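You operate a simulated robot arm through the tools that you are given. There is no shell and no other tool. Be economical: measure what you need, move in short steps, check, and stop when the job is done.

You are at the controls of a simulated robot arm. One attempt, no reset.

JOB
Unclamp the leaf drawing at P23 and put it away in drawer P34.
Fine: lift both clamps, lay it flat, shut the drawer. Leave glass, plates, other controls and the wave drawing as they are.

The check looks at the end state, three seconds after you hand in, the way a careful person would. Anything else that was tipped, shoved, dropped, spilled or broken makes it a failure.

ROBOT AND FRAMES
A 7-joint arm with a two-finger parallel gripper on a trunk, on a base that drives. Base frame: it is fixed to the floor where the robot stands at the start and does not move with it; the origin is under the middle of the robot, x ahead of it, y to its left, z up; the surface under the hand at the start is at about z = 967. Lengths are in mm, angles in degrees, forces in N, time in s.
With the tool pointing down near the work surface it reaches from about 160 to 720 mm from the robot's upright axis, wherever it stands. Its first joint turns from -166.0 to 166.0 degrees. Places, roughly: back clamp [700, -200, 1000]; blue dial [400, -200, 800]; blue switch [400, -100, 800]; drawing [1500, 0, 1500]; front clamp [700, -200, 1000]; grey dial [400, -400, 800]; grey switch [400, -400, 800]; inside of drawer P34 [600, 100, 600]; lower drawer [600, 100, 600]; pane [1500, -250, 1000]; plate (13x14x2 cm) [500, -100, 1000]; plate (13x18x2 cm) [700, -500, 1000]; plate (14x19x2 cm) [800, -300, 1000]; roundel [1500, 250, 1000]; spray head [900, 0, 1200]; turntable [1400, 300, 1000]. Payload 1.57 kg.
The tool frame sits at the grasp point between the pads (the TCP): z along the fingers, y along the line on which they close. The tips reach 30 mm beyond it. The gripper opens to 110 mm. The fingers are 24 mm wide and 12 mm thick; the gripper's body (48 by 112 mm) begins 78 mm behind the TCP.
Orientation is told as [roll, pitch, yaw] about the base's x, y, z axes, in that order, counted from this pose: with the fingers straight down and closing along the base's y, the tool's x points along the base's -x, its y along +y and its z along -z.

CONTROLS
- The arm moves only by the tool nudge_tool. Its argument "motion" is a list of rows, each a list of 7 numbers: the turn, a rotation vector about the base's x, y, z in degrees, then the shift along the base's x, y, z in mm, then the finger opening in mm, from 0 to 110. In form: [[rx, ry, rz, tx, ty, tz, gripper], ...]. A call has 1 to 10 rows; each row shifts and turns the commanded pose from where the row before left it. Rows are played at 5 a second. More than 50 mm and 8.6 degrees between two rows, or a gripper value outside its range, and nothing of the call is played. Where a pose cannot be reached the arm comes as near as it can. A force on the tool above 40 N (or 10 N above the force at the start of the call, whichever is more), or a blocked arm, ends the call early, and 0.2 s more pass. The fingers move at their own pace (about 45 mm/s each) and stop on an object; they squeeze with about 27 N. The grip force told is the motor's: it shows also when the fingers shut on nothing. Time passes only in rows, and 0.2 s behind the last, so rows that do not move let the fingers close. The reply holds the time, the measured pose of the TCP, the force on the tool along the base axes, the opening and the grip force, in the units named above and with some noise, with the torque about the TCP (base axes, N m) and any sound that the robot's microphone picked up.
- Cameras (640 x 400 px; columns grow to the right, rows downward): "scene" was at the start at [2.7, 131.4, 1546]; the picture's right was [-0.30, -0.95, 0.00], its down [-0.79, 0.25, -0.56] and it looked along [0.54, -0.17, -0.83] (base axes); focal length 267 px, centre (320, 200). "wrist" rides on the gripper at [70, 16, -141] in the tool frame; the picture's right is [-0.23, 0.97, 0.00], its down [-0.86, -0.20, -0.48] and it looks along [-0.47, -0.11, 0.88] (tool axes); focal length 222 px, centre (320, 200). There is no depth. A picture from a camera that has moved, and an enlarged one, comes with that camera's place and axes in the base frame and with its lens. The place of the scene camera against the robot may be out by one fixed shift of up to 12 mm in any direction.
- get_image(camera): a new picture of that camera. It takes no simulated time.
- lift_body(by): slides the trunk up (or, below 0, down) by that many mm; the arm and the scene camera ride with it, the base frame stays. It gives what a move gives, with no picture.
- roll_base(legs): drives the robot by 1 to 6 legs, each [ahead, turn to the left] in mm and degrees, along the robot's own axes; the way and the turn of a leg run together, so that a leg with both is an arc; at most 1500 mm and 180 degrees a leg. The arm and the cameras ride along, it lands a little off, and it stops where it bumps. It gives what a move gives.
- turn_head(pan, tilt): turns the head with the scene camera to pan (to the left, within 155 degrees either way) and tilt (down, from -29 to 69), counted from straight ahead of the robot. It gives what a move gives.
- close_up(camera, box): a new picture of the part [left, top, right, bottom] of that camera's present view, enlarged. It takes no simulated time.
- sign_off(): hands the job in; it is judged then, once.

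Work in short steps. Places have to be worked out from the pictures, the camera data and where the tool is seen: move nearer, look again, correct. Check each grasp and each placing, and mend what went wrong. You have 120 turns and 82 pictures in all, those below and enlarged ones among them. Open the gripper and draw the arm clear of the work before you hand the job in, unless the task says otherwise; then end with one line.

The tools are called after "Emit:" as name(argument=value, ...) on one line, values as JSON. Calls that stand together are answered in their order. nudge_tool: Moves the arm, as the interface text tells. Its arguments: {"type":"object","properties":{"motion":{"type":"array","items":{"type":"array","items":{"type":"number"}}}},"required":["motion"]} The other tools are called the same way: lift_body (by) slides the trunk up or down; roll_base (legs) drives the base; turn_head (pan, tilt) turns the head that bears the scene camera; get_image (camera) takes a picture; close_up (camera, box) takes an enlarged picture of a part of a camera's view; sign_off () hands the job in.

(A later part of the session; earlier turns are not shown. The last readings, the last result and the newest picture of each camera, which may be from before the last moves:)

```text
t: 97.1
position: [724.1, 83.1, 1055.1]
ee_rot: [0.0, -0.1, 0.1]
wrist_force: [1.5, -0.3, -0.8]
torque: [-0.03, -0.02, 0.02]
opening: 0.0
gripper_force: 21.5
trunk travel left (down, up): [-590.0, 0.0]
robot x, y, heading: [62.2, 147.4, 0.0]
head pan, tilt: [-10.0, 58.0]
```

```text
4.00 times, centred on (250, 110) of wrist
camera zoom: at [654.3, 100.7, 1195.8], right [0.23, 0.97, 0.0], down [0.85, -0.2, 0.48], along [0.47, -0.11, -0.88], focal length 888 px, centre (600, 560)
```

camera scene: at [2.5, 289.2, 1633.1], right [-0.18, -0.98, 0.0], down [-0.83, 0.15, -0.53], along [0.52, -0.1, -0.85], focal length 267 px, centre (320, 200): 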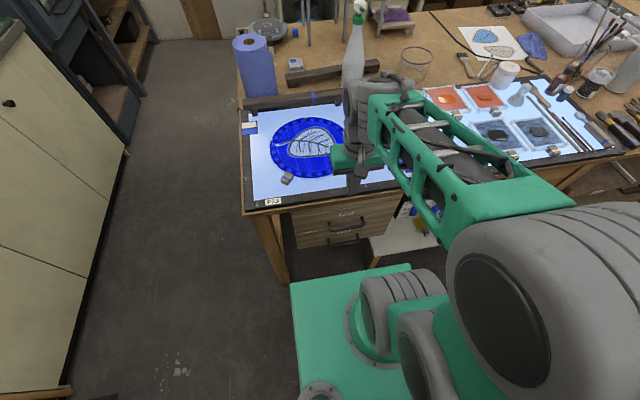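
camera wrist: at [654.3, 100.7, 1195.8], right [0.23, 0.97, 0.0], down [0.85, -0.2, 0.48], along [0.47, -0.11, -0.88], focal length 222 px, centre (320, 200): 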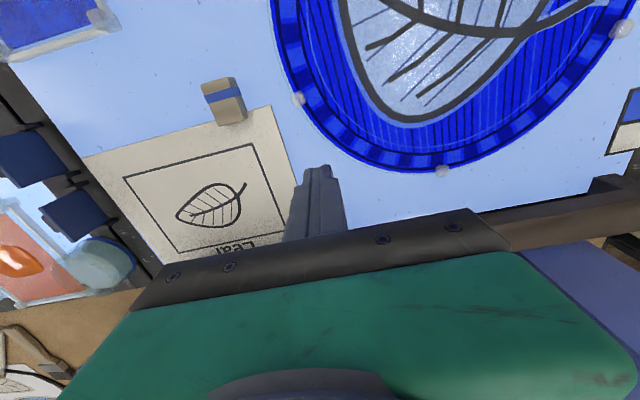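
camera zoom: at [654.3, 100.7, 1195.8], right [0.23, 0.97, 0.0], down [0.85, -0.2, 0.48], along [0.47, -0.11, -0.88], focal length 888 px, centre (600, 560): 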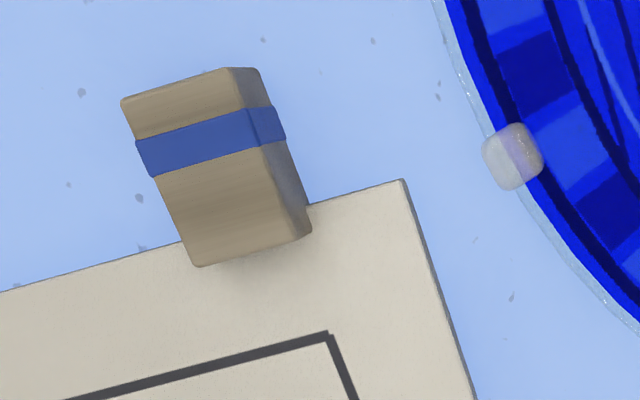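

The block is a grip tab attached to the board (tab about x 637–671, y 16): that's the handle for lifting it. The drawer must be opened first, so I lift, retract and back off in front of the drawers.

Emit:
nudge_tool(motion=[[0, 0, 0, 0, 0, 45, 60], [0, 0, 0, -20, 5, 10, 60], [0, 0, 0, -45, 8, 0, 60], [0, 0, 0, -45, 8, 0, 60], [0, 0, 0, -45, 8, 0, 60], [0, 0, 0, -45, 8, 0, 60], [0, 0, 0, -45, 8, 0, 60], [0, 0, 0, -45, 8, 0, 60]])

Emit:
roll_base(legs=[[-330, 0]])

Emit:
lift_body(by=-330)

Emit:
turn_head(pan=0, tilt=35)

Emit:
get_image(camera="scene")

```text
t: 98.9
position: [432.1, 138.5, 1111.1]
ee_rot: [0.1, -0.2, 0.0]
wrist_force: [-0.5, -0.3, -0.2]
torque: [0.01, -0.02, 0.02]
opening: 59.9
gripper_force: 0.1
trunk travel left (down, up): [-590.0, 0.0]
robot x, y, heading: [56.6, 148.8, -0.1]
head pan, tilt: [-10.0, 58.0]
```

```text
t: 101.0
position: [104.4, 136.4, 1111.6]
ee_rot: [0.1, 0.0, -0.2]
wrist_force: [0.4, 0.1, 0.7]
torque: [0.0, 0.0, 0.0]
opening: 60.2
gripper_force: 0.0
trunk travel left (down, up): [-590.0, 0.0]
robot x, y, heading: [-266.3, 147.6, 0.1]
head pan, tilt: [-10.0, 58.0]
```

```text
t: 104.3
position: [105.3, 137.2, 780.9]
ee_rot: [0.1, -0.2, -0.1]
wrist_force: [-0.1, 0.1, -0.3]
torque: [0.0, 0.0, 0.0]
opening: 60.0
gripper_force: 0.1
trunk travel left (down, up): [-260.0, 330.0]
robot x, y, heading: [-271.2, 148.7, 0.0]
head pan, tilt: [-10.0, 58.0]
```

```text
t: 105.2
position: [104.5, 137.5, 782.3]
ee_rot: [0.1, -0.1, -0.1]
wrist_force: [0.1, -1.0, -0.3]
torque: [-0.04, 0.01, -0.01]
opening: 60.1
gripper_force: 0.0
trunk travel left (down, up): [-260.0, 330.0]
robot x, y, heading: [-271.6, 149.8, -0.2]
head pan, tilt: [0.0, 35.0]
```

```text
18 pictures are left
camera scene: at [-246.2, 300.9, 1334.9], right [0.0, -1.0, 0.0], down [-0.57, 0.0, -0.82], along [0.82, 0.0, -0.57], focal length 267 px, centre (320, 200)
```

scene: 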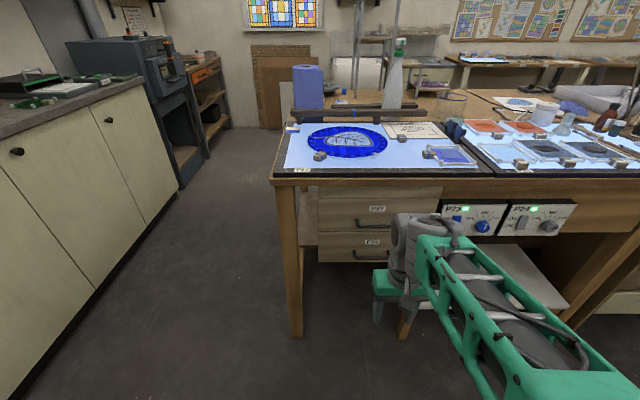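

Triangulated: P34 handle at about (360, 130, 706), P33 handle at (359,·,836). I pitch the hand to point forward (+x), staying clear of the handle.

Emit:
nudge_tool(motion=[[0, -8.5, 0, 12, 0, 0, 60], [0, -8.5, 0, 12, 0, 0, 60], [0, -8.5, 0, 12, 0, 0, 60], [0, -8.5, 0, 12, 0, 0, 60], [0, -8.5, 0, 12, 0, 0, 60], [0, -8.5, 0, 12, 0, 0, 60], [0, -8.5, 0, 12, 0, 0, 60], [0, -8.5, 0, 12, 0, 0, 60], [0, -8.5, 0, 12, 0, 0, 60], [0, -8.5, 0, 12, 0, 0, 60]])

Emit:
nudge_tool(motion=[[0, -5, 0, 12, 0, 0, 60], [8.5, 0, 0, 8, -2, -20, 60], [8.5, 0, 0, 8, -2, -20, 60], [8.5, 0, 0, 8, -2, -20, 60], [8.5, 0, 0, 8, -1, -10, 60], [8.5, 0, 0, 0, 0, -5, 60], [8.5, 0, 0, 0, 0, 0, 60], [8.5, 0, 0, 0, 0, 0, 60], [8.5, 0, 0, 0, 0, 0, 60], [8.5, 0, 0, 0, 0, 0, 60]])

```text
t: 107.4
position: [222.9, 136.6, 781.8]
ee_rot: [1.0, -85.2, -0.9]
wrist_force: [-0.4, 0.7, -1.0]
torque: [-0.01, -0.02, -0.02]
opening: 59.8
gripper_force: 0.0
trunk travel left (down, up): [-260.0, 330.0]
robot x, y, heading: [-268.8, 146.3, 0.1]
head pan, tilt: [0.0, 35.0]
```

```text
t: 109.6
position: [268.4, 129.6, 705.7]
ee_rot: [90.1, -13.3, -90.1]
wrist_force: [-0.3, 0.5, 0.2]
torque: [-0.01, -0.02, 0.01]
opening: 60.1
gripper_force: 0.1
trunk travel left (down, up): [-260.0, 330.0]
robot x, y, heading: [-269.2, 148.3, -0.1]
head pan, tilt: [0.0, 35.0]
```

Pose works. I finish the roll and look with the wrist camera.

Emit:
nudge_tool(motion=[[8.5, 0, 0, 10, 0, 0, 60], [4.9, 0, 0, 10, 0, 0, 60], [0, 0, 0, 0, 0, 0, 60]])

Emit:
get_image(camera="wrist")

```text
t: 110.4
position: [288.8, 129.9, 705.0]
ee_rot: [90.1, 0.1, -90.1]
wrist_force: [-0.6, 1.5, -0.2]
torque: [0.02, -0.02, 0.02]
opening: 60.0
gripper_force: 0.1
trunk travel left (down, up): [-260.0, 330.0]
robot x, y, heading: [-270.0, 148.8, -0.2]
head pan, tilt: [0.0, 35.0]
```

```text
17 pictures are left
camera wrist: at [147.6, 200.8, 721.2], right [0.0, -0.23, 0.97], down [-0.48, -0.85, -0.2], along [0.88, -0.47, -0.11], focal length 222 px, centre (320, 200)
```

wrist: 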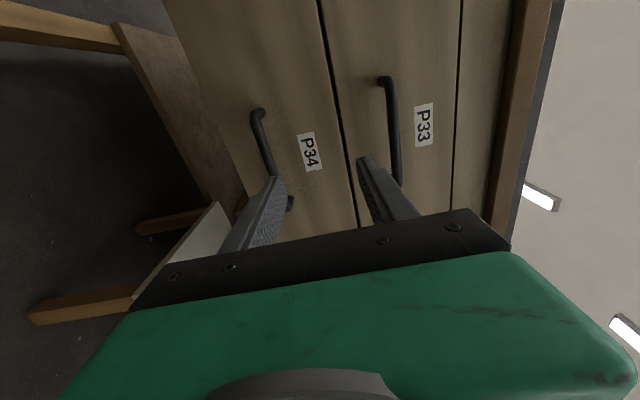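

Wrist view puts the P34 bar at z≈660, y 89–187, x≈360. I lower to z 660, centre on y 138 and advance with a check.

Emit:
nudge_tool(motion=[[0, 0, 0, 0, 4, -23, 50], [0, 0, 0, 0, 4, -22, 50], [0, 0, 0, 10, 0, 0, 50], [0, 0, 0, 0, 0, 0, 50]])

Emit:
get_image(camera="wrist")

```text
t: 111.4
position: [298.5, 137.4, 661.3]
ee_rot: [90.1, 0.1, -90.1]
wrist_force: [0.3, 0.3, -0.3]
torque: [-0.04, 0.0, 0.0]
opening: 50.0
gripper_force: 0.0
trunk travel left (down, up): [-260.0, 330.0]
robot x, y, heading: [-271.5, 149.8, -0.0]
head pan, tilt: [0.0, 35.0]
```

```text
16 pictures are left
camera wrist: at [157.6, 208.9, 676.2], right [0.0, -0.23, 0.97], down [-0.48, -0.85, -0.2], along [0.88, -0.47, -0.11], focal length 222 px, centre (320, 200)
```

wrist: 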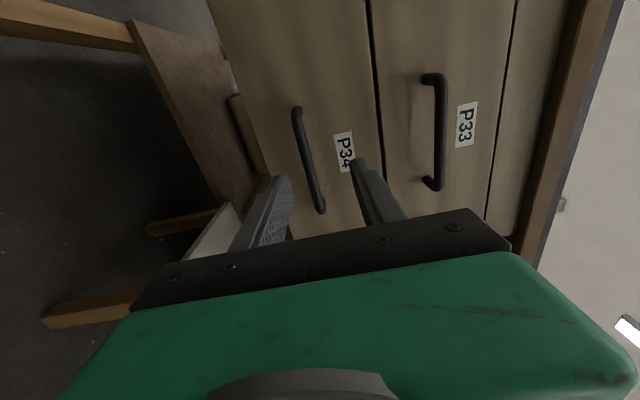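

The bar is a bit lower and possibly deeper (x 360–400, z≈648). I lower 12 mm, advance 40 mm and look again.

Emit:
nudge_tool(motion=[[0, 0, 0, 10, 0, -12, 50], [0, 0, 0, 15, 0, 0, 50], [0, 0, 0, 15, 0, 0, 50], [0, 0, 0, 0, 0, 0, 50]])

Emit:
get_image(camera="wrist")

```text
t: 112.4
position: [339.0, 137.4, 648.9]
ee_rot: [90.1, 0.0, -90.1]
wrist_force: [-0.6, 0.2, -0.2]
torque: [0.01, -0.03, -0.01]
opening: 49.9
gripper_force: 0.1
trunk travel left (down, up): [-260.0, 330.0]
robot x, y, heading: [-269.0, 148.6, -0.0]
head pan, tilt: [0.0, 35.0]
```

```text
15 pictures are left
camera wrist: at [197.7, 209.0, 664.4], right [0.0, -0.23, 0.97], down [-0.48, -0.85, -0.2], along [0.88, -0.47, -0.11], focal length 222 px, centre (320, 200)
```

wrist: 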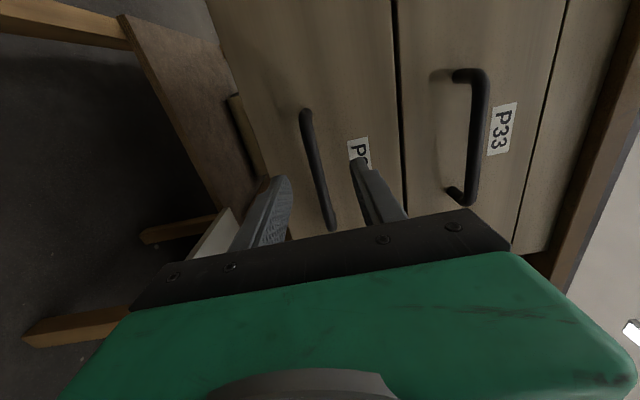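

The bar is now vertically between the fingers. I advance in small steps, watching for contact with the drawer face.

Emit:
nudge_tool(motion=[[0, 0, 0, 10, 0, -1, 50], [0, 0, 0, 10, 0, 0, 50], [0, 0, 0, 6, 0, 0, 50], [0, 0, 0, 0, 0, 0, 50]])

Emit:
get_image(camera="wrist")

```text
t: 113.4
position: [364.4, 138.0, 648.3]
ee_rot: [90.1, -0.1, -90.1]
wrist_force: [0.2, -0.7, 0.3]
torque: [-0.03, 0.01, -0.02]
opening: 50.1
gripper_force: 0.1
trunk travel left (down, up): [-260.0, 330.0]
robot x, y, heading: [-271.9, 147.3, 0.0]
head pan, tilt: [0.0, 35.0]
```

```text
14 pictures are left
camera wrist: at [223.8, 209.2, 663.5], right [0.0, -0.23, 0.97], down [-0.48, -0.85, -0.2], along [0.88, -0.47, -0.11], focal length 222 px, centre (320, 200)
```

wrist: 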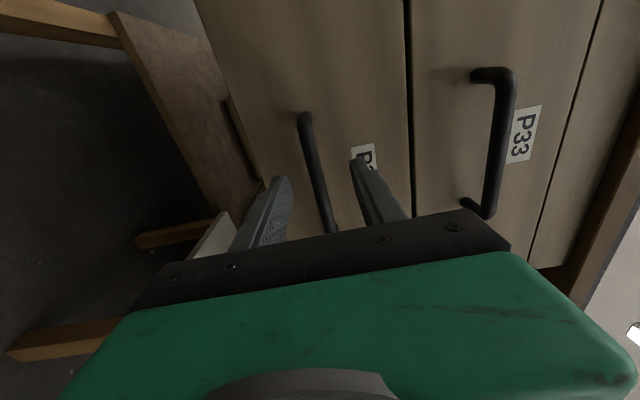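

Tips at x 394 and no contact. I test by closing; if it closes on nothing I go deeper.

Emit:
nudge_tool(motion=[[0, 0, 0, 8, 0, 0, 50], [0, 0, 0, 0, 0, 0, 0], [0, 0, 0, 0, 0, 0, 0], [0, 0, 0, 0, 0, 0, 0]])

```text
t: 114.4
position: [371.6, 138.9, 646.9]
ee_rot: [89.8, 0.0, -90.1]
wrist_force: [-1.3, -1.9, -11.2]
torque: [0.05, 0.27, -0.05]
opening: 12.0
gripper_force: 18.8
trunk travel left (down, up): [-260.0, 330.0]
robot x, y, heading: [-265.4, 146.7, -0.2]
head pan, tilt: [0.0, 35.0]
```

The bar is gripped (12 mm). I pull the drawer outward in -x.

Emit:
nudge_tool(motion=[[0, 0, 0, -5, 0, -1, 0], [0, 0, 0, -15, 0, 0, 0], [0, 0, 0, -20, 0, 0, 0], [0, 0, 0, -20, 0, 0, 0], [0, 0, 0, -20, 0, 0, 0], [0, 0, 0, -20, 0, 0, 0], [0, 0, 0, 0, 0, 0, 0]])

```text
t: 116.0
position: [273.0, 138.5, 645.7]
ee_rot: [90.0, -0.1, -90.1]
wrist_force: [0.8, 2.9, -17.9]
torque: [0.0, 0.42, 0.26]
opening: 11.9
gripper_force: 29.1
trunk travel left (down, up): [-260.0, 330.0]
robot x, y, heading: [-267.5, 147.8, 0.0]
head pan, tilt: [0.0, 35.0]
```

The drawer follows. I continue pulling for about 150 mm more.

Emit:
nudge_tool(motion=[[0, 0, 0, -20, 0, -2, 0], [0, 0, 0, -20, 0, 0, 0], [0, 0, 0, -20, 0, 0, 0], [0, 0, 0, -20, 0, 0, 0], [0, 0, 0, -20, 0, 0, 0], [0, 0, 0, -20, 0, 0, 0], [0, 0, 0, -15, 0, 0, 0], [0, 0, 0, 0, 0, 0, 0]])

Emit:
turn_head(pan=-12, tilt=55)

Emit:
get_image(camera="scene")

```text
t: 116.5
position: [250.6, 138.0, 647.3]
ee_rot: [88.9, -0.3, -90.4]
wrist_force: [-1.4, -2.8, -11.3]
torque: [0.18, 0.29, -0.19]
opening: 12.1
gripper_force: 29.1
out of reach, approached as far as the arm can: row 1, 2
trunk travel left (down, up): [-260.0, 330.0]
robot x, y, heading: [-266.9, 147.3, -0.1]
head pan, tilt: [0.0, 35.0]
stopped in row 2: the force on the tool passed its limit at 46 N (the readings are from after the stop); the commanded pose is now the measured one
```

```text
t: 117.4
position: [251.2, 137.8, 645.7]
ee_rot: [89.0, -0.2, -90.4]
wrist_force: [-1.3, -5.0, -22.6]
torque: [0.15, 0.57, -0.56]
opening: 11.7
gripper_force: 29.5
trunk travel left (down, up): [-260.0, 330.0]
robot x, y, heading: [-269.1, 144.9, -0.0]
head pan, tilt: [-12.0, 55.0]
```

```text
13 pictures are left
camera scene: at [-262.1, 285.5, 1306.7], right [-0.21, -0.98, 0.0], down [-0.8, 0.17, -0.57], along [0.56, -0.12, -0.82], focal length 267 px, centre (320, 200)
```

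scene: 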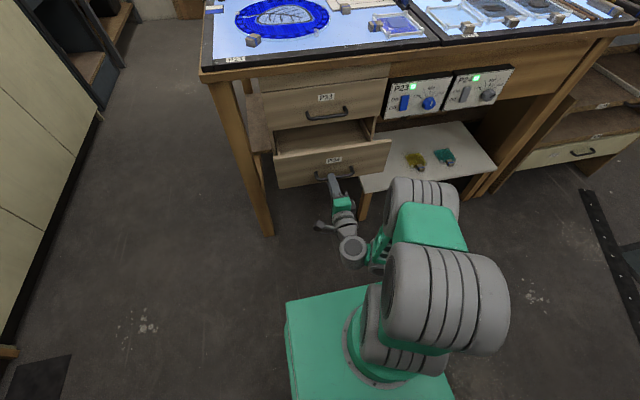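

Opened about 120 mm; the arm is at its near limit, so I pull the rest by driving the base backward 140 mm while holding the handle.

Emit:
roll_base(legs=[[-140, 0]])

Emit:
get_image(camera="scene")

```text
t: 118.7
position: [111.6, 138.0, 647.4]
ee_rot: [89.0, -0.3, -90.4]
wrist_force: [-0.2, -8.3, -33.0]
torque: [0.2, 0.8, -0.48]
opening: 11.6
gripper_force: 28.5
trunk travel left (down, up): [-260.0, 330.0]
robot x, y, heading: [-409.6, 150.2, -0.0]
head pan, tilt: [-12.0, 55.0]
```

```text
12 pictures are left
camera scene: at [-402.1, 285.6, 1306.7], right [-0.21, -0.98, 0.0], down [-0.8, 0.17, -0.57], along [0.56, -0.12, -0.82], focal length 267 px, centre (320, 200)
```

scene: 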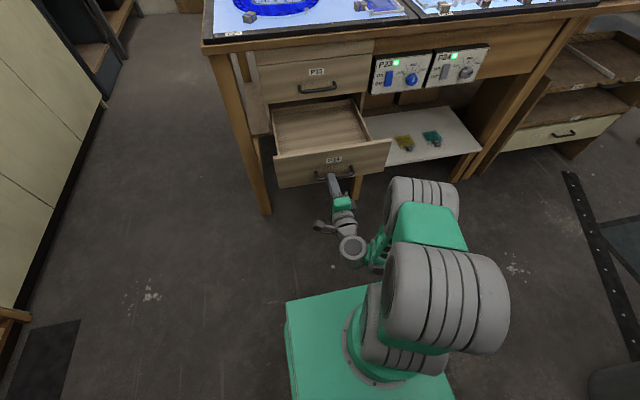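

The drawer is open by about 260 mm, clear space inside. I open the gripper and drive back 40 mm to free the handle, then raise the trunk.

Emit:
nudge_tool(motion=[[0, 0, 0, 0, 0, 0, 50], [0, 0, 0, 0, 0, 0, 50], [0, 0, 0, 0, 0, 0, 50]])

Emit:
roll_base(legs=[[-45, 0]])

Emit:
get_image(camera="wrist")

```text
t: 119.5
position: [109.7, 139.6, 646.8]
ee_rot: [89.1, -0.2, -90.4]
wrist_force: [-0.1, -0.7, 0.2]
torque: [0.01, -0.03, -0.01]
opening: 49.9
gripper_force: 0.0
trunk travel left (down, up): [-260.0, 330.0]
robot x, y, heading: [-412.4, 146.7, -0.2]
head pan, tilt: [-12.0, 55.0]
```

```text
t: 120.4
position: [63.6, 138.7, 647.1]
ee_rot: [89.3, -0.3, -90.3]
wrist_force: [0.0, 0.2, 0.1]
torque: [-0.01, 0.01, -0.04]
opening: 50.3
gripper_force: 0.0
trunk travel left (down, up): [-260.0, 330.0]
robot x, y, heading: [-453.1, 146.9, -0.2]
head pan, tilt: [-12.0, 55.0]
```

```text
11 pictures are left
camera wrist: at [-75.8, 210.6, 664.7], right [0.01, -0.22, 0.97], down [-0.49, -0.85, -0.19], along [0.87, -0.47, -0.12], focal length 222 px, centre (320, 200)
```

wrist: 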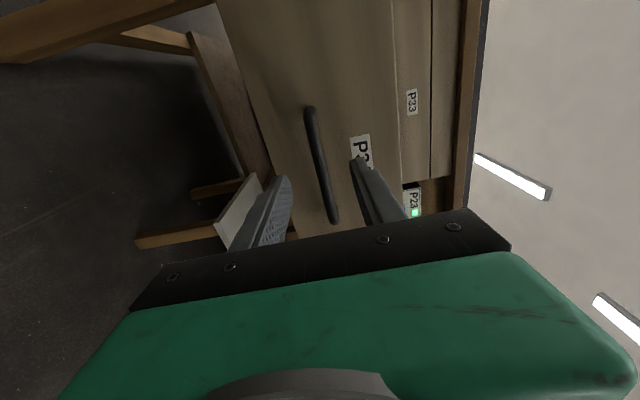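

The handle is free and the drawer stays open. I raise the trunk fully and turn the hand back to pointing down.

Emit:
lift_body(by=330)

Emit:
nudge_tool(motion=[[-8.5, 0, 0, 0, 0, 10, 50], [-8.5, 0, 0, 0, 0, 10, 50], [-8.5, 0, 0, 0, 0, 10, 50], [-8.5, 0, 0, 0, 0, 10, 50], [-8.5, 0, 0, 0, 0, 10, 50], [-8.5, 0, 0, 0, 0, 10, 50], [-8.5, 0, 0, 0, 0, 10, 50], [-8.5, 0, 0, 0, 0, 10, 50], [-8.5, 0, 0, 0, 0, 10, 50], [-8.5, 0, 0, 0, 0, 10, 50]])

Emit:
nudge_tool(motion=[[-4.5, 0, 0, 0, 0, 0, 50], [0, 8.5, 0, -10, 0, 5, 50], [0, 8.5, 0, -10, 0, 5, 50], [0, 8.5, 0, -10, 0, 5, 50], [0, 8.5, 0, -10, 0, 5, 50], [0, 8.5, 0, -10, 0, 5, 50], [0, 8.5, 0, -10, 0, 5, 50], [0, 8.5, 0, -10, 0, 5, 50], [0, 8.5, 0, -10, 0, 5, 50], [0, 8.5, 0, -10, 0, 5, 50]])

```text
t: 123.7
position: [64.6, 138.4, 977.6]
ee_rot: [89.2, -0.2, -90.5]
wrist_force: [0.0, 0.3, -1.4]
torque: [0.02, 0.01, 0.04]
opening: 49.9
gripper_force: 0.1
trunk travel left (down, up): [-590.0, 0.0]
robot x, y, heading: [-452.1, 147.2, -0.4]
head pan, tilt: [-12.0, 55.0]
```

```text
t: 125.8
position: [64.8, 140.0, 1078.5]
ee_rot: [94.4, -85.3, -95.3]
wrist_force: [0.0, 0.0, -0.4]
torque: [-0.01, 0.02, 0.0]
opening: 50.1
gripper_force: 0.0
trunk travel left (down, up): [-590.0, 0.0]
robot x, y, heading: [-457.6, 149.8, -0.2]
head pan, tilt: [-12.0, 55.0]
```

```text
t: 128.1
position: [-25.4, 137.9, 1122.9]
ee_rot: [-0.9, -13.8, -0.3]
wrist_force: [-0.7, -0.4, 0.0]
torque: [0.0, 0.01, 0.02]
opening: 50.1
gripper_force: 0.0
trunk travel left (down, up): [-590.0, 0.0]
robot x, y, heading: [-455.1, 148.7, 0.1]
head pan, tilt: [-12.0, 55.0]
```

Finish levelling the hand and drive around to (60,-300), staying clear of the open drawer.

Emit:
nudge_tool(motion=[[0.9, 7, 0, -10, 0, 0, 50], [0, 6.8, 0.3, -10, 0, 0, 50], [0, 0, 0, 0, 0, 0, 50]])

Emit:
roll_base(legs=[[170, 0], [0, -90], [450, 0], [0, 90], [345, 0]])

Emit:
turn_head(pan=15, tilt=50)

Emit:
get_image(camera="scene")

```text
t: 128.8
position: [-45.2, 138.4, 1123.2]
ee_rot: [0.0, -0.1, -0.2]
wrist_force: [0.1, 0.1, -0.9]
torque: [0.02, 0.0, -0.02]
opening: 50.3
gripper_force: 0.1
trunk travel left (down, up): [-590.0, 0.0]
robot x, y, heading: [-451.3, 146.6, 0.1]
head pan, tilt: [-12.0, 55.0]
```

```text
t: 142.2
position: [470.7, -303.7, 1122.5]
ee_rot: [0.0, -0.1, 0.3]
wrist_force: [-0.5, 1.0, 0.0]
torque: [-0.02, 0.02, 0.01]
opening: 50.3
gripper_force: 0.1
trunk travel left (down, up): [-590.0, 0.0]
robot x, y, heading: [62.0, -296.7, 0.0]
head pan, tilt: [-12.0, 55.0]
```

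```text
t: 143.1
position: [469.4, -304.0, 1122.7]
ee_rot: [0.0, 0.0, 0.3]
wrist_force: [0.0, -0.3, -1.0]
torque: [0.05, 0.02, -0.02]
opening: 49.9
gripper_force: 0.1
trunk travel left (down, up): [-590.0, 0.0]
robot x, y, heading: [61.0, -296.3, 0.3]
head pan, tilt: [15.0, 50.0]
```

```text
10 pictures are left
camera scene: at [68.9, -123.6, 1643.3], right [0.26, -0.96, 0.0], down [-0.74, -0.2, -0.64], along [0.62, 0.17, -0.77], focal length 267 px, centre (320, 200)
```

scene: 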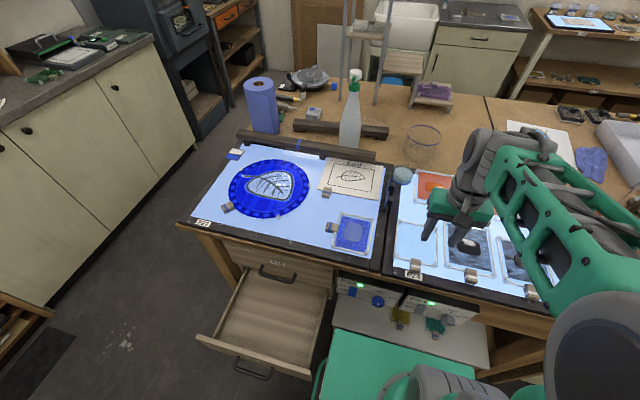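

All fine; drawer interior spans roughly x 185–440, y -50…265. Now I go to the grip tab at (654,16).

Emit:
nudge_tool(motion=[[0, 0, 0, 10, 20, -40, 50], [0, 0, 0, 22, 38, 0, 50], [0, 0, 0, 22, 38, 0, 50], [0, 0, 0, 22, 38, 0, 50], [0, 0, 0, 22, 38, 0, 50], [0, 0, 0, 22, 38, 0, 50], [0, 0, 0, 22, 38, 0, 50], [0, 0, 0, 22, 38, 0, 50], [0, 0, 0, 20, 34, -20, 50], [0, 0, 0, 0, 0, -20, 50]])

Emit:
get_image(camera="wrist")

```text
t: 145.3
position: [654.9, 16.9, 1042.8]
ee_rot: [0.0, -0.2, 0.3]
wrist_force: [0.2, 0.3, -1.0]
torque: [-0.01, 0.02, 0.0]
opening: 50.2
gripper_force: 0.1
trunk travel left (down, up): [-590.0, 0.0]
robot x, y, heading: [60.5, -297.6, 0.2]
head pan, tilt: [15.0, 50.0]
```

```text
9 pictures are left
camera wrist: at [585.4, 34.0, 1182.9], right [0.22, 0.97, 0.0], down [0.86, -0.19, 0.48], along [0.47, -0.11, -0.88], focal length 222 px, centre (320, 200)
```

wrist: 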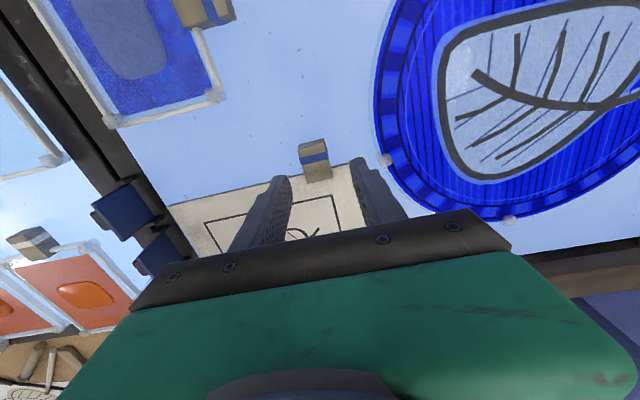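

Tab centre about (650,15). I descend to tips just above the table and grip the tab.

Emit:
nudge_tool(motion=[[0, 0, 0, -4, -1.5, -20, 50], [0, 0, 0, 0, 0, -15, 50], [0, 0, 0, 0, 0, -5, 50], [0, 0, 0, 0, 0, 0, 10], [0, 0, 0, 0, 0, 0, 10], [0, 0, 0, 0, 0, 0, 10]])

```text
t: 146.7
position: [650.2, 15.5, 1002.6]
ee_rot: [0.0, -0.1, 0.3]
wrist_force: [-0.9, 0.5, -0.2]
torque: [0.0, -0.01, 0.05]
opening: 25.1
gripper_force: 26.2
trunk travel left (down, up): [-590.0, 0.0]
robot x, y, heading: [59.1, -297.7, 0.2]
head pan, tilt: [15.0, 50.0]
```

Gripped at 25 mm. I lift gently 40 mm and check force and attitude.

Emit:
nudge_tool(motion=[[0, 0, 0, 0, 0, 5, 10], [0, 0, 0, 0, 0, 10, 10], [0, 0, 0, 0, 0, 25, 10], [0, 0, 0, 0, 0, 30, 10], [0, 0, 0, 0, 0, 0, 10]])

Emit:
close_up(camera="scene", box=[200, 120, 440, 270])

```text
t: 147.9
position: [650.2, 15.0, 1073.3]
ee_rot: [-0.1, -0.1, 0.3]
wrist_force: [-1.2, -0.9, -3.7]
torque: [-0.07, 0.58, -0.06]
opening: 24.9
gripper_force: 26.7
trunk travel left (down, up): [-590.0, 0.0]
robot x, y, heading: [59.9, -298.6, 0.2]
head pan, tilt: [15.0, 50.0]
```

```text
2.67 times, centred on (320, 195) of scene
camera zoom: at [69.3, -123.3, 1643.2], right [0.26, -0.96, 0.0], down [-0.74, -0.2, -0.64], along [0.62, 0.17, -0.77], focal length 711 px, centre (320, 213)
```

zoom: 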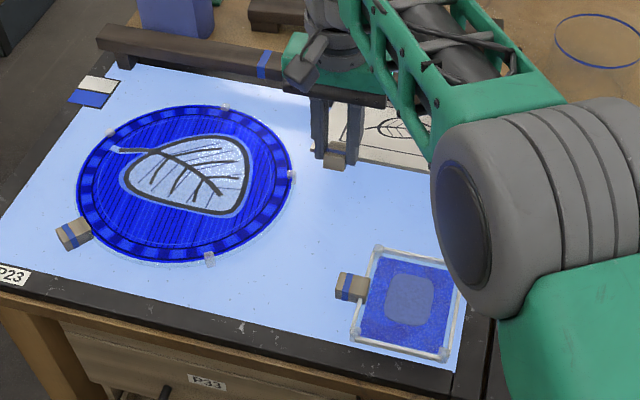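

The board is lifted and the weight reads about 3.7 N. I carry it over the table front toward the drawer side, keeping height.

Emit:
nudge_tool(motion=[[0, 0, 0, -20, 0, 20, 10], [0, 0, 0, -40, 14, 10, 10], [0, 0, 0, -42, 15, 0, 10], [0, 0, 0, -42, 15, 0, 10], [0, 0, 0, -42, 15, 0, 10], [0, 0, 0, -42, 15, 0, 10], [0, 0, 0, -42, 15, 0, 10], [0, 0, 0, -42, 15, 0, 10], [0, 0, 0, -42, 15, 0, 10], [0, 0, 0, -42, 15, 0, 10]])

```text
t: 150.1
position: [252.8, 149.5, 1104.1]
ee_rot: [-0.1, 0.0, 0.4]
wrist_force: [-0.2, 0.2, -1.0]
torque: [0.05, 0.09, 0.02]
opening: 25.3
gripper_force: 26.9
trunk travel left (down, up): [-590.0, 0.0]
robot x, y, heading: [58.7, -291.8, 0.2]
head pan, tilt: [15.0, 50.0]
```

The tab is still held (25 mm), but I want to confirm the board visually after moving to (165,185).

Emit:
nudge_tool(motion=[[0, 0, 0, -42, 15, 0, 10], [0, 0, 0, -42, 18, 0, 10], [0, 0, 0, -4, 2, 0, 10], [0, 0, 0, 0, 0, 0, 10]])

Emit:
get_image(camera="scene")

```text
t: 151.1
position: [165.3, 183.6, 1101.2]
ee_rot: [0.0, -0.2, 0.4]
wrist_force: [0.2, -0.4, -1.2]
torque: [0.04, 0.08, -0.02]
opening: 25.2
gripper_force: 26.6
trunk travel left (down, up): [-590.0, 0.0]
robot x, y, heading: [60.4, -298.8, 0.2]
head pan, tilt: [15.0, 50.0]
```

```text
7 pictures are left
camera scene: at [69.0, -123.3, 1643.2], right [0.26, -0.96, 0.0], down [-0.74, -0.2, -0.64], along [0.62, 0.17, -0.77], focal length 267 px, centre (320, 200)
```

scene: 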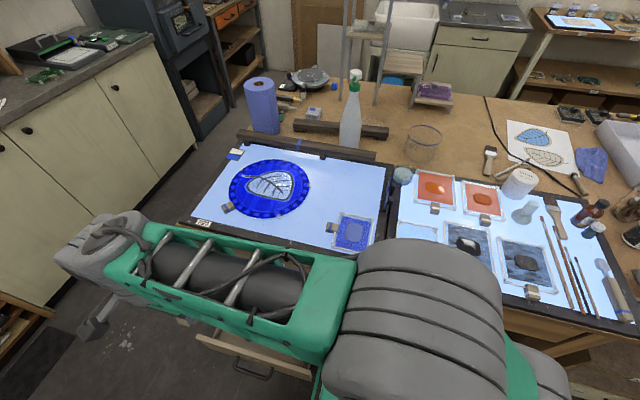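

The board left the table and is carried under the arm; its far edge (x≈345) clears the table front. I lower the trunk in stages.

Emit:
lift_body(by=-250)

Emit:
get_image(camera="wrist")

```text
t: 153.7
position: [166.2, 184.7, 853.1]
ee_rot: [0.1, -0.1, 0.4]
wrist_force: [0.7, 0.8, -1.1]
torque: [0.04, 0.09, 0.03]
opening: 25.4
gripper_force: 27.1
trunk travel left (down, up): [-340.0, 250.0]
robot x, y, heading: [61.7, -296.2, 0.1]
head pan, tilt: [15.0, 50.0]
```

```text
6 pictures are left
camera wrist: at [95.4, 201.8, 993.3], right [0.22, 0.97, 0.0], down [0.86, -0.19, 0.48], along [0.47, -0.11, -0.88], focal length 222 px, centre (320, 200)
```

wrist: 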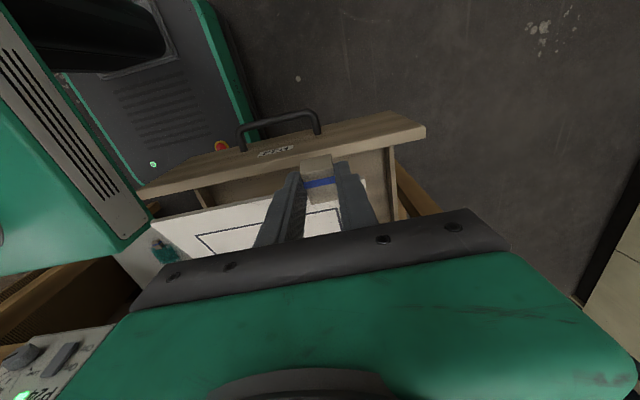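

The board hangs level and the drawer front (x≈185–203, y -82…320, centre 119) is right below. I lower to about z 768, then shift it +x over the drawer.

Emit:
lift_body(by=-85)

Emit:
nudge_tool(motion=[[0, 0, 0, 15, 1, 0, 10], [0, 0, 0, 15, 1, 0, 10], [0, 0, 0, 15, 0, 0, 10], [0, 0, 0, 11, 0, 0, 10], [0, 0, 0, 0, 0, 0, 10]])

Emit:
get_image(camera="wrist")

```text
t: 154.9
position: [165.3, 185.9, 770.9]
ee_rot: [0.4, -0.3, 0.3]
wrist_force: [0.5, 3.1, 23.1]
torque: [0.0, -0.34, 0.01]
opening: 25.2
gripper_force: 27.2
trunk travel left (down, up): [-255.0, 335.0]
robot x, y, heading: [64.1, -298.8, 0.2]
head pan, tilt: [15.0, 50.0]
```

```text
t: 156.1
position: [222.5, 188.0, 767.5]
ee_rot: [0.0, -0.1, 0.3]
wrist_force: [0.5, 0.5, -0.9]
torque: [0.04, 0.05, 0.02]
opening: 25.3
gripper_force: 27.1
trunk travel left (down, up): [-255.0, 335.0]
robot x, y, heading: [59.5, -298.5, 0.1]
head pan, tilt: [15.0, 50.0]
```

```text
5 pictures are left
camera wrist: at [151.7, 204.0, 907.6], right [0.22, 0.97, 0.0], down [0.86, -0.19, 0.48], along [0.47, -0.11, -0.88], focal length 222 px, centre (320, 200)
```

wrist: 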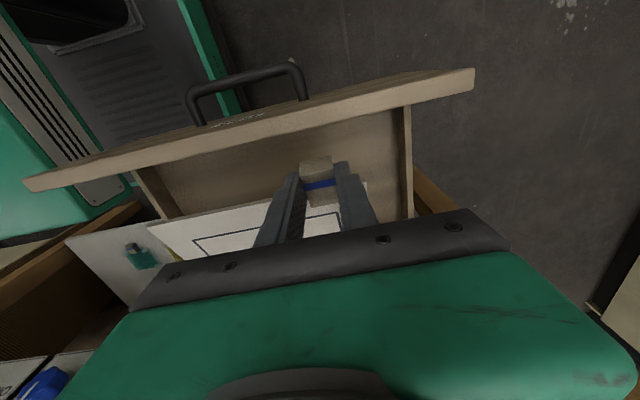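

A brief contact showed the front panel top at about z 734, but the board is now free above the interior. Side walls calculate to y≈24 and 265, so I centre the board by moving +21 in y and look before lowering.

Emit:
nudge_tool(motion=[[0, 0, 0, 0, 11, 0, 10], [0, 0, 0, 0, 10, 0, 10], [0, 0, 0, 0, 0, -8, 10], [0, 0, 0, 0, 0, 0, 10]])

Emit:
close_up(camera="wrist", box=[80, 50, 480, 270])

```text
t: 157.1
position: [221.6, 208.2, 760.9]
ee_rot: [-0.1, -0.1, 0.3]
wrist_force: [-0.9, -0.2, -1.5]
torque: [0.01, 0.07, 0.0]
opening: 25.3
gripper_force: 26.5
trunk travel left (down, up): [-255.0, 335.0]
robot x, y, heading: [62.1, -294.9, 0.1]
head pan, tilt: [15.0, 50.0]
```

```text
1.60 times, centred on (280, 160) of wrist
camera zoom: at [151.5, 224.9, 900.4], right [0.22, 0.98, 0.0], down [0.86, -0.19, 0.48], along [0.47, -0.11, -0.88], focal length 355 px, centre (384, 264)
```

zoom: 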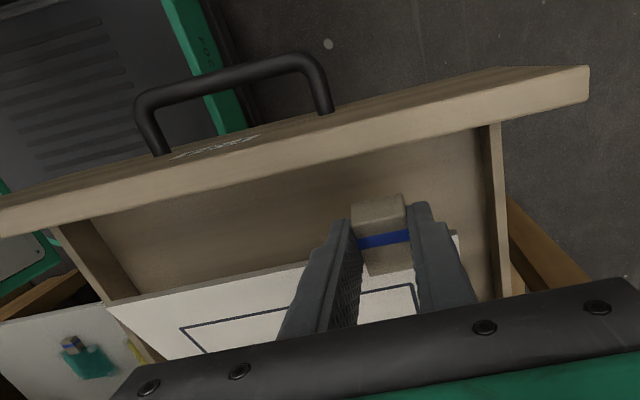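

Board spans y≈42–245 between walls at about 23 and 276. I shift 6 mm and lower into the drawer step by step, watching for contact.

Emit:
nudge_tool(motion=[[0, 0, 0, 0, 6, 0, 10], [0, 0, 0, 0, 0, -12, 10], [0, 0, 0, 0, 0, -12, 10], [0, 0, 0, 0, 0, -12, 10], [0, 0, 0, 0, 0, -10, 10], [0, 0, 0, 0, 0, -8, 10], [0, 0, 0, 0, 0, -8, 10], [0, 0, 0, 0, 0, 0, 10]])

```text
t: 158.9
position: [221.1, 213.3, 699.0]
ee_rot: [0.1, -0.1, 0.3]
wrist_force: [-0.6, 0.4, 3.7]
torque: [0.01, -0.78, -0.03]
opening: 25.1
gripper_force: 27.1
trunk travel left (down, up): [-255.0, 335.0]
robot x, y, heading: [63.1, -296.5, 0.1]
head pan, tilt: [15.0, 50.0]
```

A light contact at the board's far end (about 165 mm away) appears, likely the drawer floor. I continue in 3 mm steps.

Emit:
nudge_tool(motion=[[0, 0, 0, 0, 0, -3, 10], [0, 0, 0, 0, 0, -3, 10], [0, 0, 0, 0, 0, 0, 10]])

```text
t: 159.7
position: [220.6, 213.6, 691.9]
ee_rot: [0.1, -0.1, 0.3]
wrist_force: [-0.6, 0.4, 4.0]
torque: [0.06, -0.7, 0.04]
opening: 25.2
gripper_force: 27.0
trunk travel left (down, up): [-255.0, 335.0]
robot x, y, heading: [59.9, -298.2, 0.4]
head pan, tilt: [15.0, 50.0]
```

Force stays constant, so the board is pivoting in the pads. I check its attitude with a picture.

Emit:
close_up(camera="wrist", box=[80, 50, 480, 270])

```text
1.60 times, centred on (280, 160) of wrist
camera zoom: at [151.0, 230.7, 832.3], right [0.22, 0.98, 0.0], down [0.86, -0.19, 0.48], along [0.47, -0.11, -0.88], focal length 355 px, centre (384, 264)
```

zoom: 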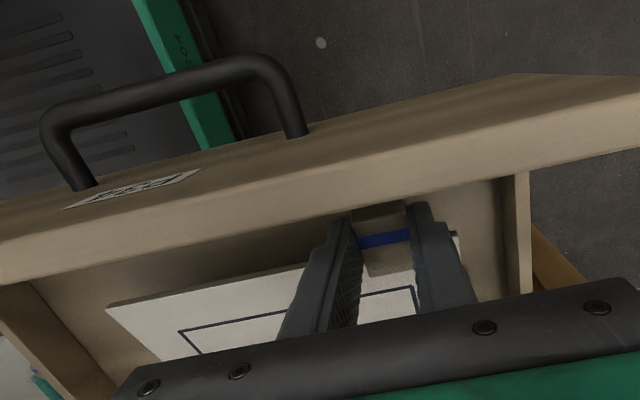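

The board sits well between the walls and is unchanged in the grip. I continue lowering until firm contact.

Emit:
nudge_tool(motion=[[0, 0, 0, 0, 0, -4, 10], [0, 0, 0, 0, 0, -4, 10], [0, 0, 0, 0, 0, -4, 10], [0, 0, 0, 0, 0, 0, 10]])

```text
t: 160.7
position: [220.9, 213.2, 681.8]
ee_rot: [0.1, -0.1, 0.4]
wrist_force: [-0.3, -0.2, 3.9]
torque: [0.06, -0.83, 0.06]
opening: 25.3
gripper_force: 27.4
trunk travel left (down, up): [-255.0, 335.0]
robot x, y, heading: [61.7, -294.5, 0.4]
head pan, tilt: [15.0, 50.0]
```

The steady 4 N with constant torque fits a board whose far end drooped and already rests on the floor while the front comes down. I continue lowering.

Emit:
nudge_tool(motion=[[0, 0, 0, 0, 0, -4, 10], [0, 0, 0, 0, 0, -4, 10], [0, 0, 0, 0, 0, -4, 10], [0, 0, 0, 0, 0, 0, 10]])

```text
t: 161.7
position: [221.4, 214.0, 667.0]
ee_rot: [-0.1, -0.1, 0.3]
wrist_force: [-0.7, 1.0, 3.1]
torque: [0.02, -0.65, 0.0]
opening: 25.0
gripper_force: 27.3
trunk travel left (down, up): [-255.0, 335.0]
robot x, y, heading: [59.5, -295.6, 0.2]
head pan, tilt: [15.0, 50.0]
```

Still no firm contact. A few more millimetres.

Emit:
nudge_tool(motion=[[0, 0, 0, 0, 0, -3, 10], [0, 0, 0, 0, 0, -3, 10], [0, 0, 0, 0, 0, -3, 10], [0, 0, 0, 0, 0, 0, 10]])

Emit:
get_image(camera="wrist")

```text
t: 162.7
position: [221.8, 213.7, 660.4]
ee_rot: [0.0, -0.1, 0.3]
wrist_force: [-0.3, -0.4, 3.5]
torque: [0.07, -0.64, -0.01]
opening: 25.2
gripper_force: 27.2
trunk travel left (down, up): [-255.0, 335.0]
robot x, y, heading: [63.0, -298.6, 0.5]
head pan, tilt: [15.0, 50.0]
```

```text
2 pictures are left
camera wrist: at [151.8, 230.8, 799.4], right [0.22, 0.97, 0.0], down [0.86, -0.19, 0.48], along [0.47, -0.11, -0.88], focal length 222 px, centre (320, 200)
```

wrist: 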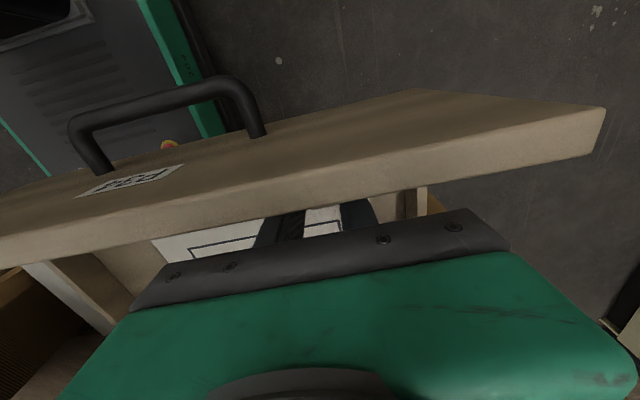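

The view is occluded by the front panel now. I continue down in small steps until the tab touches the floor.

Emit:
nudge_tool(motion=[[0, 0, 0, 0, 0, -3, 10], [0, 0, 0, 0, 0, -3, 10], [0, 0, 0, 0, 0, -3, 10], [0, 0, 0, 0, 0, 0, 10]])

```text
t: 163.7
position: [220.9, 213.8, 651.7]
ee_rot: [0.0, -0.1, 0.3]
wrist_force: [-0.8, -0.4, 6.2]
torque: [0.04, -0.11, -0.02]
opening: 25.5
gripper_force: 26.7
trunk travel left (down, up): [-255.0, 335.0]
robot x, y, heading: [61.1, -295.2, 0.0]
head pan, tilt: [15.0, 50.0]
```

Force is now 6 N close to the tab with the torque gone: the board lies on the floor. I open the fingers and rise out of the drawer.

Emit:
nudge_tool(motion=[[0, 0, 0, 0, 0, 0, 45], [0, 0, 0, 0, 0, 0, 45], [0, 0, 0, 0, 0, 15, 45], [0, 0, 0, 0, 0, 30, 45], [0, 0, 0, 0, 0, 40, 45], [0, 0, 0, 0, 0, 40, 45], [0, 0, 0, -20, 0, 40, 45]])

Emit:
lift_body(by=250)

```text
t: 165.3
position: [203.4, 213.6, 813.4]
ee_rot: [0.0, -0.1, 0.3]
wrist_force: [1.0, 0.3, 0.1]
torque: [-0.02, 0.01, -0.02]
opening: 44.7
gripper_force: 0.2
trunk travel left (down, up): [-255.0, 335.0]
robot x, y, heading: [63.8, -298.8, 0.2]
head pan, tilt: [15.0, 50.0]
```

```text
t: 167.8
position: [202.3, 214.4, 1064.3]
ee_rot: [0.0, -0.1, 0.3]
wrist_force: [-0.2, 0.0, -0.8]
torque: [0.0, 0.02, 0.02]
opening: 44.9
gripper_force: 0.0
trunk travel left (down, up): [-505.0, 85.0]
robot x, y, heading: [59.7, -297.9, 0.6]
head pan, tilt: [15.0, 50.0]
```

Released. I swing the hand back in front of the robot over the table, then retrace the earlier route to stand in front of the drawer.

Emit:
nudge_tool(motion=[[0, 0, 0, 15, -40, 20, 10], [0, 0, 0, 20, -44, 0, 10], [0, 0, 0, 20, -44, 0, 10], [0, 0, 0, 20, -44, 0, 10], [0, 0, 0, 20, -44, 0, 10], [0, 0, 0, 20, -44, 0, 10], [0, 0, 0, 20, -44, 0, 10], [0, 0, 0, 20, -44, 0, 10], [0, 0, 0, 20, -44, 0, 10], [0, 0, 0, 20, -44, 0, 10]])

Emit:
nudge_tool(motion=[[0, 0, 0, 20, -40, 20, 10], [0, 0, 0, 20, -40, 20, 10], [0, 0, 0, 10, 0, 0, 10]])

Emit:
roll_base(legs=[[-345, 0], [0, -90], [-450, 0], [0, 90], [-170, 0]])

Emit:
turn_head(pan=-12, tilt=45)

```text
t: 170.0
position: [397.9, -222.4, 1084.6]
ee_rot: [0.1, -0.1, 0.3]
wrist_force: [-0.8, 1.1, 0.1]
torque: [0.0, -0.02, -0.04]
opening: 10.0
gripper_force: 0.1
trunk travel left (down, up): [-505.0, 85.0]
robot x, y, heading: [61.4, -298.9, 0.4]
head pan, tilt: [15.0, 50.0]
```

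```text
t: 170.8
position: [448.2, -303.3, 1125.2]
ee_rot: [0.0, 0.0, 0.2]
wrist_force: [-0.1, 0.2, 0.7]
torque: [0.01, -0.03, 0.04]
opening: 9.9
gripper_force: 0.0
trunk travel left (down, up): [-505.0, 85.0]
robot x, y, heading: [62.7, -298.8, 0.3]
head pan, tilt: [15.0, 50.0]
```

```text
t: 184.2
position: [-71.5, 154.3, 1124.9]
ee_rot: [0.0, -0.2, 1.4]
wrist_force: [-0.1, -0.4, 0.7]
torque: [-0.02, -0.04, -0.01]
opening: 10.0
gripper_force: 0.1
trunk travel left (down, up): [-505.0, 85.0]
robot x, y, heading: [-459.2, 152.7, 1.3]
head pan, tilt: [15.0, 50.0]
```

```text
t: 185.1
position: [-71.8, 155.0, 1125.2]
ee_rot: [0.0, 0.0, 1.3]
wrist_force: [0.0, 0.7, 0.1]
torque: [0.03, -0.01, 0.0]
opening: 10.0
gripper_force: 0.0
trunk travel left (down, up): [-505.0, 85.0]
robot x, y, heading: [-461.9, 150.6, 1.5]
head pan, tilt: [-12.0, 45.0]
```

I correct the heading, then rotate the hand to point forward again for the handle.

Emit:
roll_base(legs=[[0, -1.3]])

Emit:
nudge_tool(motion=[[0, -8.5, 0, 10, 0, -12, 50], [0, -8.5, 0, 10, 0, -12, 50], [0, -8.5, 0, 10, 0, -12, 50], [0, -8.5, 0, 10, 0, -12, 50], [0, -8.5, 0, 10, 0, -12, 50], [0, -8.5, 0, 10, 0, -12, 50], [0, -8.5, 0, 10, 0, -12, 50], [0, -8.5, 0, 10, 0, -12, 50], [0, -8.5, 0, 10, 0, -12, 50], [0, -8.5, 0, 10, 0, -12, 50]])

Emit:
nudge_tool(motion=[[0, -5, 0, 4, 0, -11, 50], [8.5, 0, 0, 4, 0, -11, 50], [8.5, 0, 0, 4, 0, -11, 50], [8.5, 0, 0, 4, 0, -11, 50], [8.5, 0, 0, 4, 0, -11, 50], [8.5, 0, 0, 0, 0, -11, 50], [8.5, 0, 0, 0, 0, -11, 50], [8.5, 0, 0, 0, 0, -11, 50], [8.5, 0, 0, 0, 0, -11, 50], [8.5, 0, 0, 0, 0, -11, 50]])

```text
t: 185.8
position: [-70.9, 145.3, 1124.3]
ee_rot: [-0.1, -0.1, -0.1]
wrist_force: [0.1, 0.6, 0.3]
torque: [0.01, 0.0, -0.01]
opening: 9.9
gripper_force: 0.0
trunk travel left (down, up): [-505.0, 85.0]
robot x, y, heading: [-460.8, 151.7, 0.2]
head pan, tilt: [-12.0, 45.0]
```

```text
t: 188.0
position: [28.5, 145.0, 1005.5]
ee_rot: [-0.7, -85.2, 0.6]
wrist_force: [-0.4, 0.0, 0.1]
torque: [0.01, 0.0, -0.02]
opening: 50.3
gripper_force: 0.2
trunk travel left (down, up): [-505.0, 85.0]
robot x, y, heading: [-459.1, 155.2, -0.3]
head pan, tilt: [-12.0, 45.0]
```

```text
t: 190.2
position: [60.3, 146.6, 901.8]
ee_rot: [89.7, -13.5, -90.1]
wrist_force: [-0.6, 0.1, 0.0]
torque: [0.01, -0.01, 0.04]
opening: 50.5
gripper_force: 0.0
out of reach, approached as far as the arm can: row 9, 10
trunk travel left (down, up): [-505.0, 85.0]
robot x, y, heading: [-456.1, 152.8, 0.0]
head pan, tilt: [-12.0, 45.0]
```

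Finish the roll, align y to 138, and lower the trunk to handle height.

Emit:
nudge_tool(motion=[[8.5, 0, 0, 0, -4, 0, 50], [5, 0, 0, 0, -4, 0, 50], [0, 0, 0, 0, 0, 0, 50]])

Emit:
lift_body(by=-255)

Emit:
turn_head(pan=-12, tilt=52)

```text
t: 191.0
position: [62.3, 139.4, 904.2]
ee_rot: [89.6, -0.1, -90.3]
wrist_force: [-0.2, -0.7, 0.0]
torque: [0.03, 0.0, 0.02]
opening: 50.3
gripper_force: 0.0
trunk travel left (down, up): [-505.0, 85.0]
robot x, y, heading: [-457.6, 153.4, -0.1]
head pan, tilt: [-12.0, 45.0]
```

```text
t: 193.6
position: [61.2, 138.8, 648.2]
ee_rot: [89.7, 0.0, -90.3]
wrist_force: [0.2, 1.2, -0.2]
torque: [0.01, 0.03, 0.02]
opening: 50.3
gripper_force: 0.2
trunk travel left (down, up): [-250.0, 340.0]
robot x, y, heading: [-456.7, 149.1, -0.3]
head pan, tilt: [-12.0, 45.0]
```

```text
t: 194.3
position: [61.8, 139.6, 647.2]
ee_rot: [89.7, -0.1, -90.1]
wrist_force: [0.1, -0.4, 0.1]
torque: [0.03, -0.01, 0.01]
opening: 49.9
gripper_force: 0.0
trunk travel left (down, up): [-250.0, 340.0]
robot x, y, heading: [-458.0, 154.1, -0.3]
head pan, tilt: [-12.0, 52.0]
```

The hand is at the same pose as when the handle was released. I now check the board in the drawer with one enlarged picture.

Emit:
close_up(camera="scene", box=[240, 50, 420, 190])

```text
2.86 times, centred on (330, 120) of scene
camera zoom: at [-449.6, 290.2, 1300.7], right [-0.21, -0.98, 0.0], down [-0.77, 0.16, -0.62], along [0.6, -0.13, -0.79], focal length 762 px, centre (291, 429)
```

zoom: 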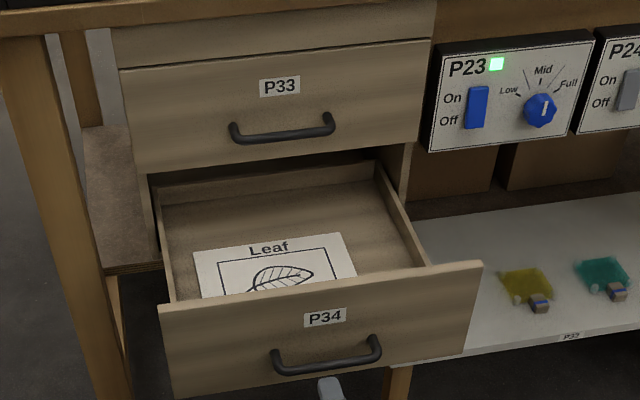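

The board lies flat inside the drawer. I move up to the handle, grip it again and drive forward to shut the drawer most of the way.

Emit:
roll_base(legs=[[49, 0.3]])

Emit:
nudge_tool(motion=[[0, 0, 0, 0, 0, 0, 0], [0, 0, 0, 0, 0, 0, 0], [0, 0, 0, 0, 0, 0, 0], [0, 0, 0, 0, 0, 0, 0]])

```text
t: 195.2
position: [111.7, 142.1, 648.3]
ee_rot: [89.6, 0.1, -89.9]
wrist_force: [-0.5, -0.2, 0.8]
torque: [-0.02, -0.01, 0.02]
opening: 50.0
gripper_force: 0.1
trunk travel left (down, up): [-250.0, 340.0]
robot x, y, heading: [-408.3, 152.1, 0.3]
head pan, tilt: [-12.0, 52.0]
```

```text
t: 196.2
position: [110.8, 142.2, 645.6]
ee_rot: [89.5, 0.0, -89.9]
wrist_force: [-1.0, -1.3, -15.4]
torque: [-0.07, 0.42, -0.18]
opening: 10.8
gripper_force: 28.6
trunk travel left (down, up): [-250.0, 340.0]
robot x, y, heading: [-408.7, 153.4, 0.5]
head pan, tilt: [-12.0, 52.0]
```

Bar gripped (11 mm). I push by driving forward 150 mm first.

Emit:
roll_base(legs=[[150, 0]])

```text
t: 197.6
position: [264.1, 143.7, 650.4]
ee_rot: [89.9, 0.0, -89.7]
wrist_force: [-1.1, 0.2, 0.0]
torque: [0.0, 0.01, -0.03]
opening: 0.0
gripper_force: 21.3
trunk travel left (down, up): [-250.0, 340.0]
robot x, y, heading: [-255.5, 153.4, 0.3]
head pan, tilt: [-12.0, 52.0]
```

The grip slipped off but the closed fingertips now push on the handle or panel. I keep pushing with the arm, watching the force.

Emit:
nudge_tool(motion=[[0, 0, 0, 15, 0, -4, 0], [0, 0, 0, 15, 0, 0, 0], [0, 0, 0, 15, 0, 0, 0], [0, 0, 0, 15, 0, 0, 0], [0, 0, 0, 10, 0, 0, 0], [0, 0, 0, 8, 0, 0, 0]])

```text
t: 199.0
position: [341.7, 142.4, 646.6]
ee_rot: [90.0, 0.0, -89.7]
wrist_force: [-0.6, 0.3, -0.1]
torque: [0.04, 0.01, 0.0]
opening: 0.0
gripper_force: 20.9
trunk travel left (down, up): [-250.0, 340.0]
robot x, y, heading: [-259.3, 156.0, 0.4]
head pan, tilt: [-12.0, 52.0]
```

Continue in small steps until a firm stop.

Emit:
nudge_tool(motion=[[0, 0, 0, 5, 0, 0, 0], [0, 0, 0, 5, 0, 0, 0], [0, 0, 0, 5, 0, 0, 0], [0, 0, 0, 5, 0, 0, 0], [0, 0, 0, 5, 0, 0, 0], [0, 0, 0, 5, 0, 0, 0], [0, 0, 0, 5, 0, 0, 0], [0, 0, 0, 5, 0, 0, 0], [0, 0, 0, 5, 0, 0, 0], [0, 0, 0, 5, 0, 0, 0]])

```text
t: 200.2
position: [361.6, 144.7, 644.8]
ee_rot: [89.7, 0.3, -89.8]
wrist_force: [-24.7, 1.4, 11.1]
torque: [0.16, -0.36, 0.3]
opening: 0.0
gripper_force: 21.3
trunk travel left (down, up): [-250.0, 340.0]
robot x, y, heading: [-257.7, 155.3, 0.6]
head pan, tilt: [-12.0, 52.0]
stopped in row 5: the force on the tool passed its limit at 49 N (the readings are from after the stop); the commanded pose is now the measured one
```

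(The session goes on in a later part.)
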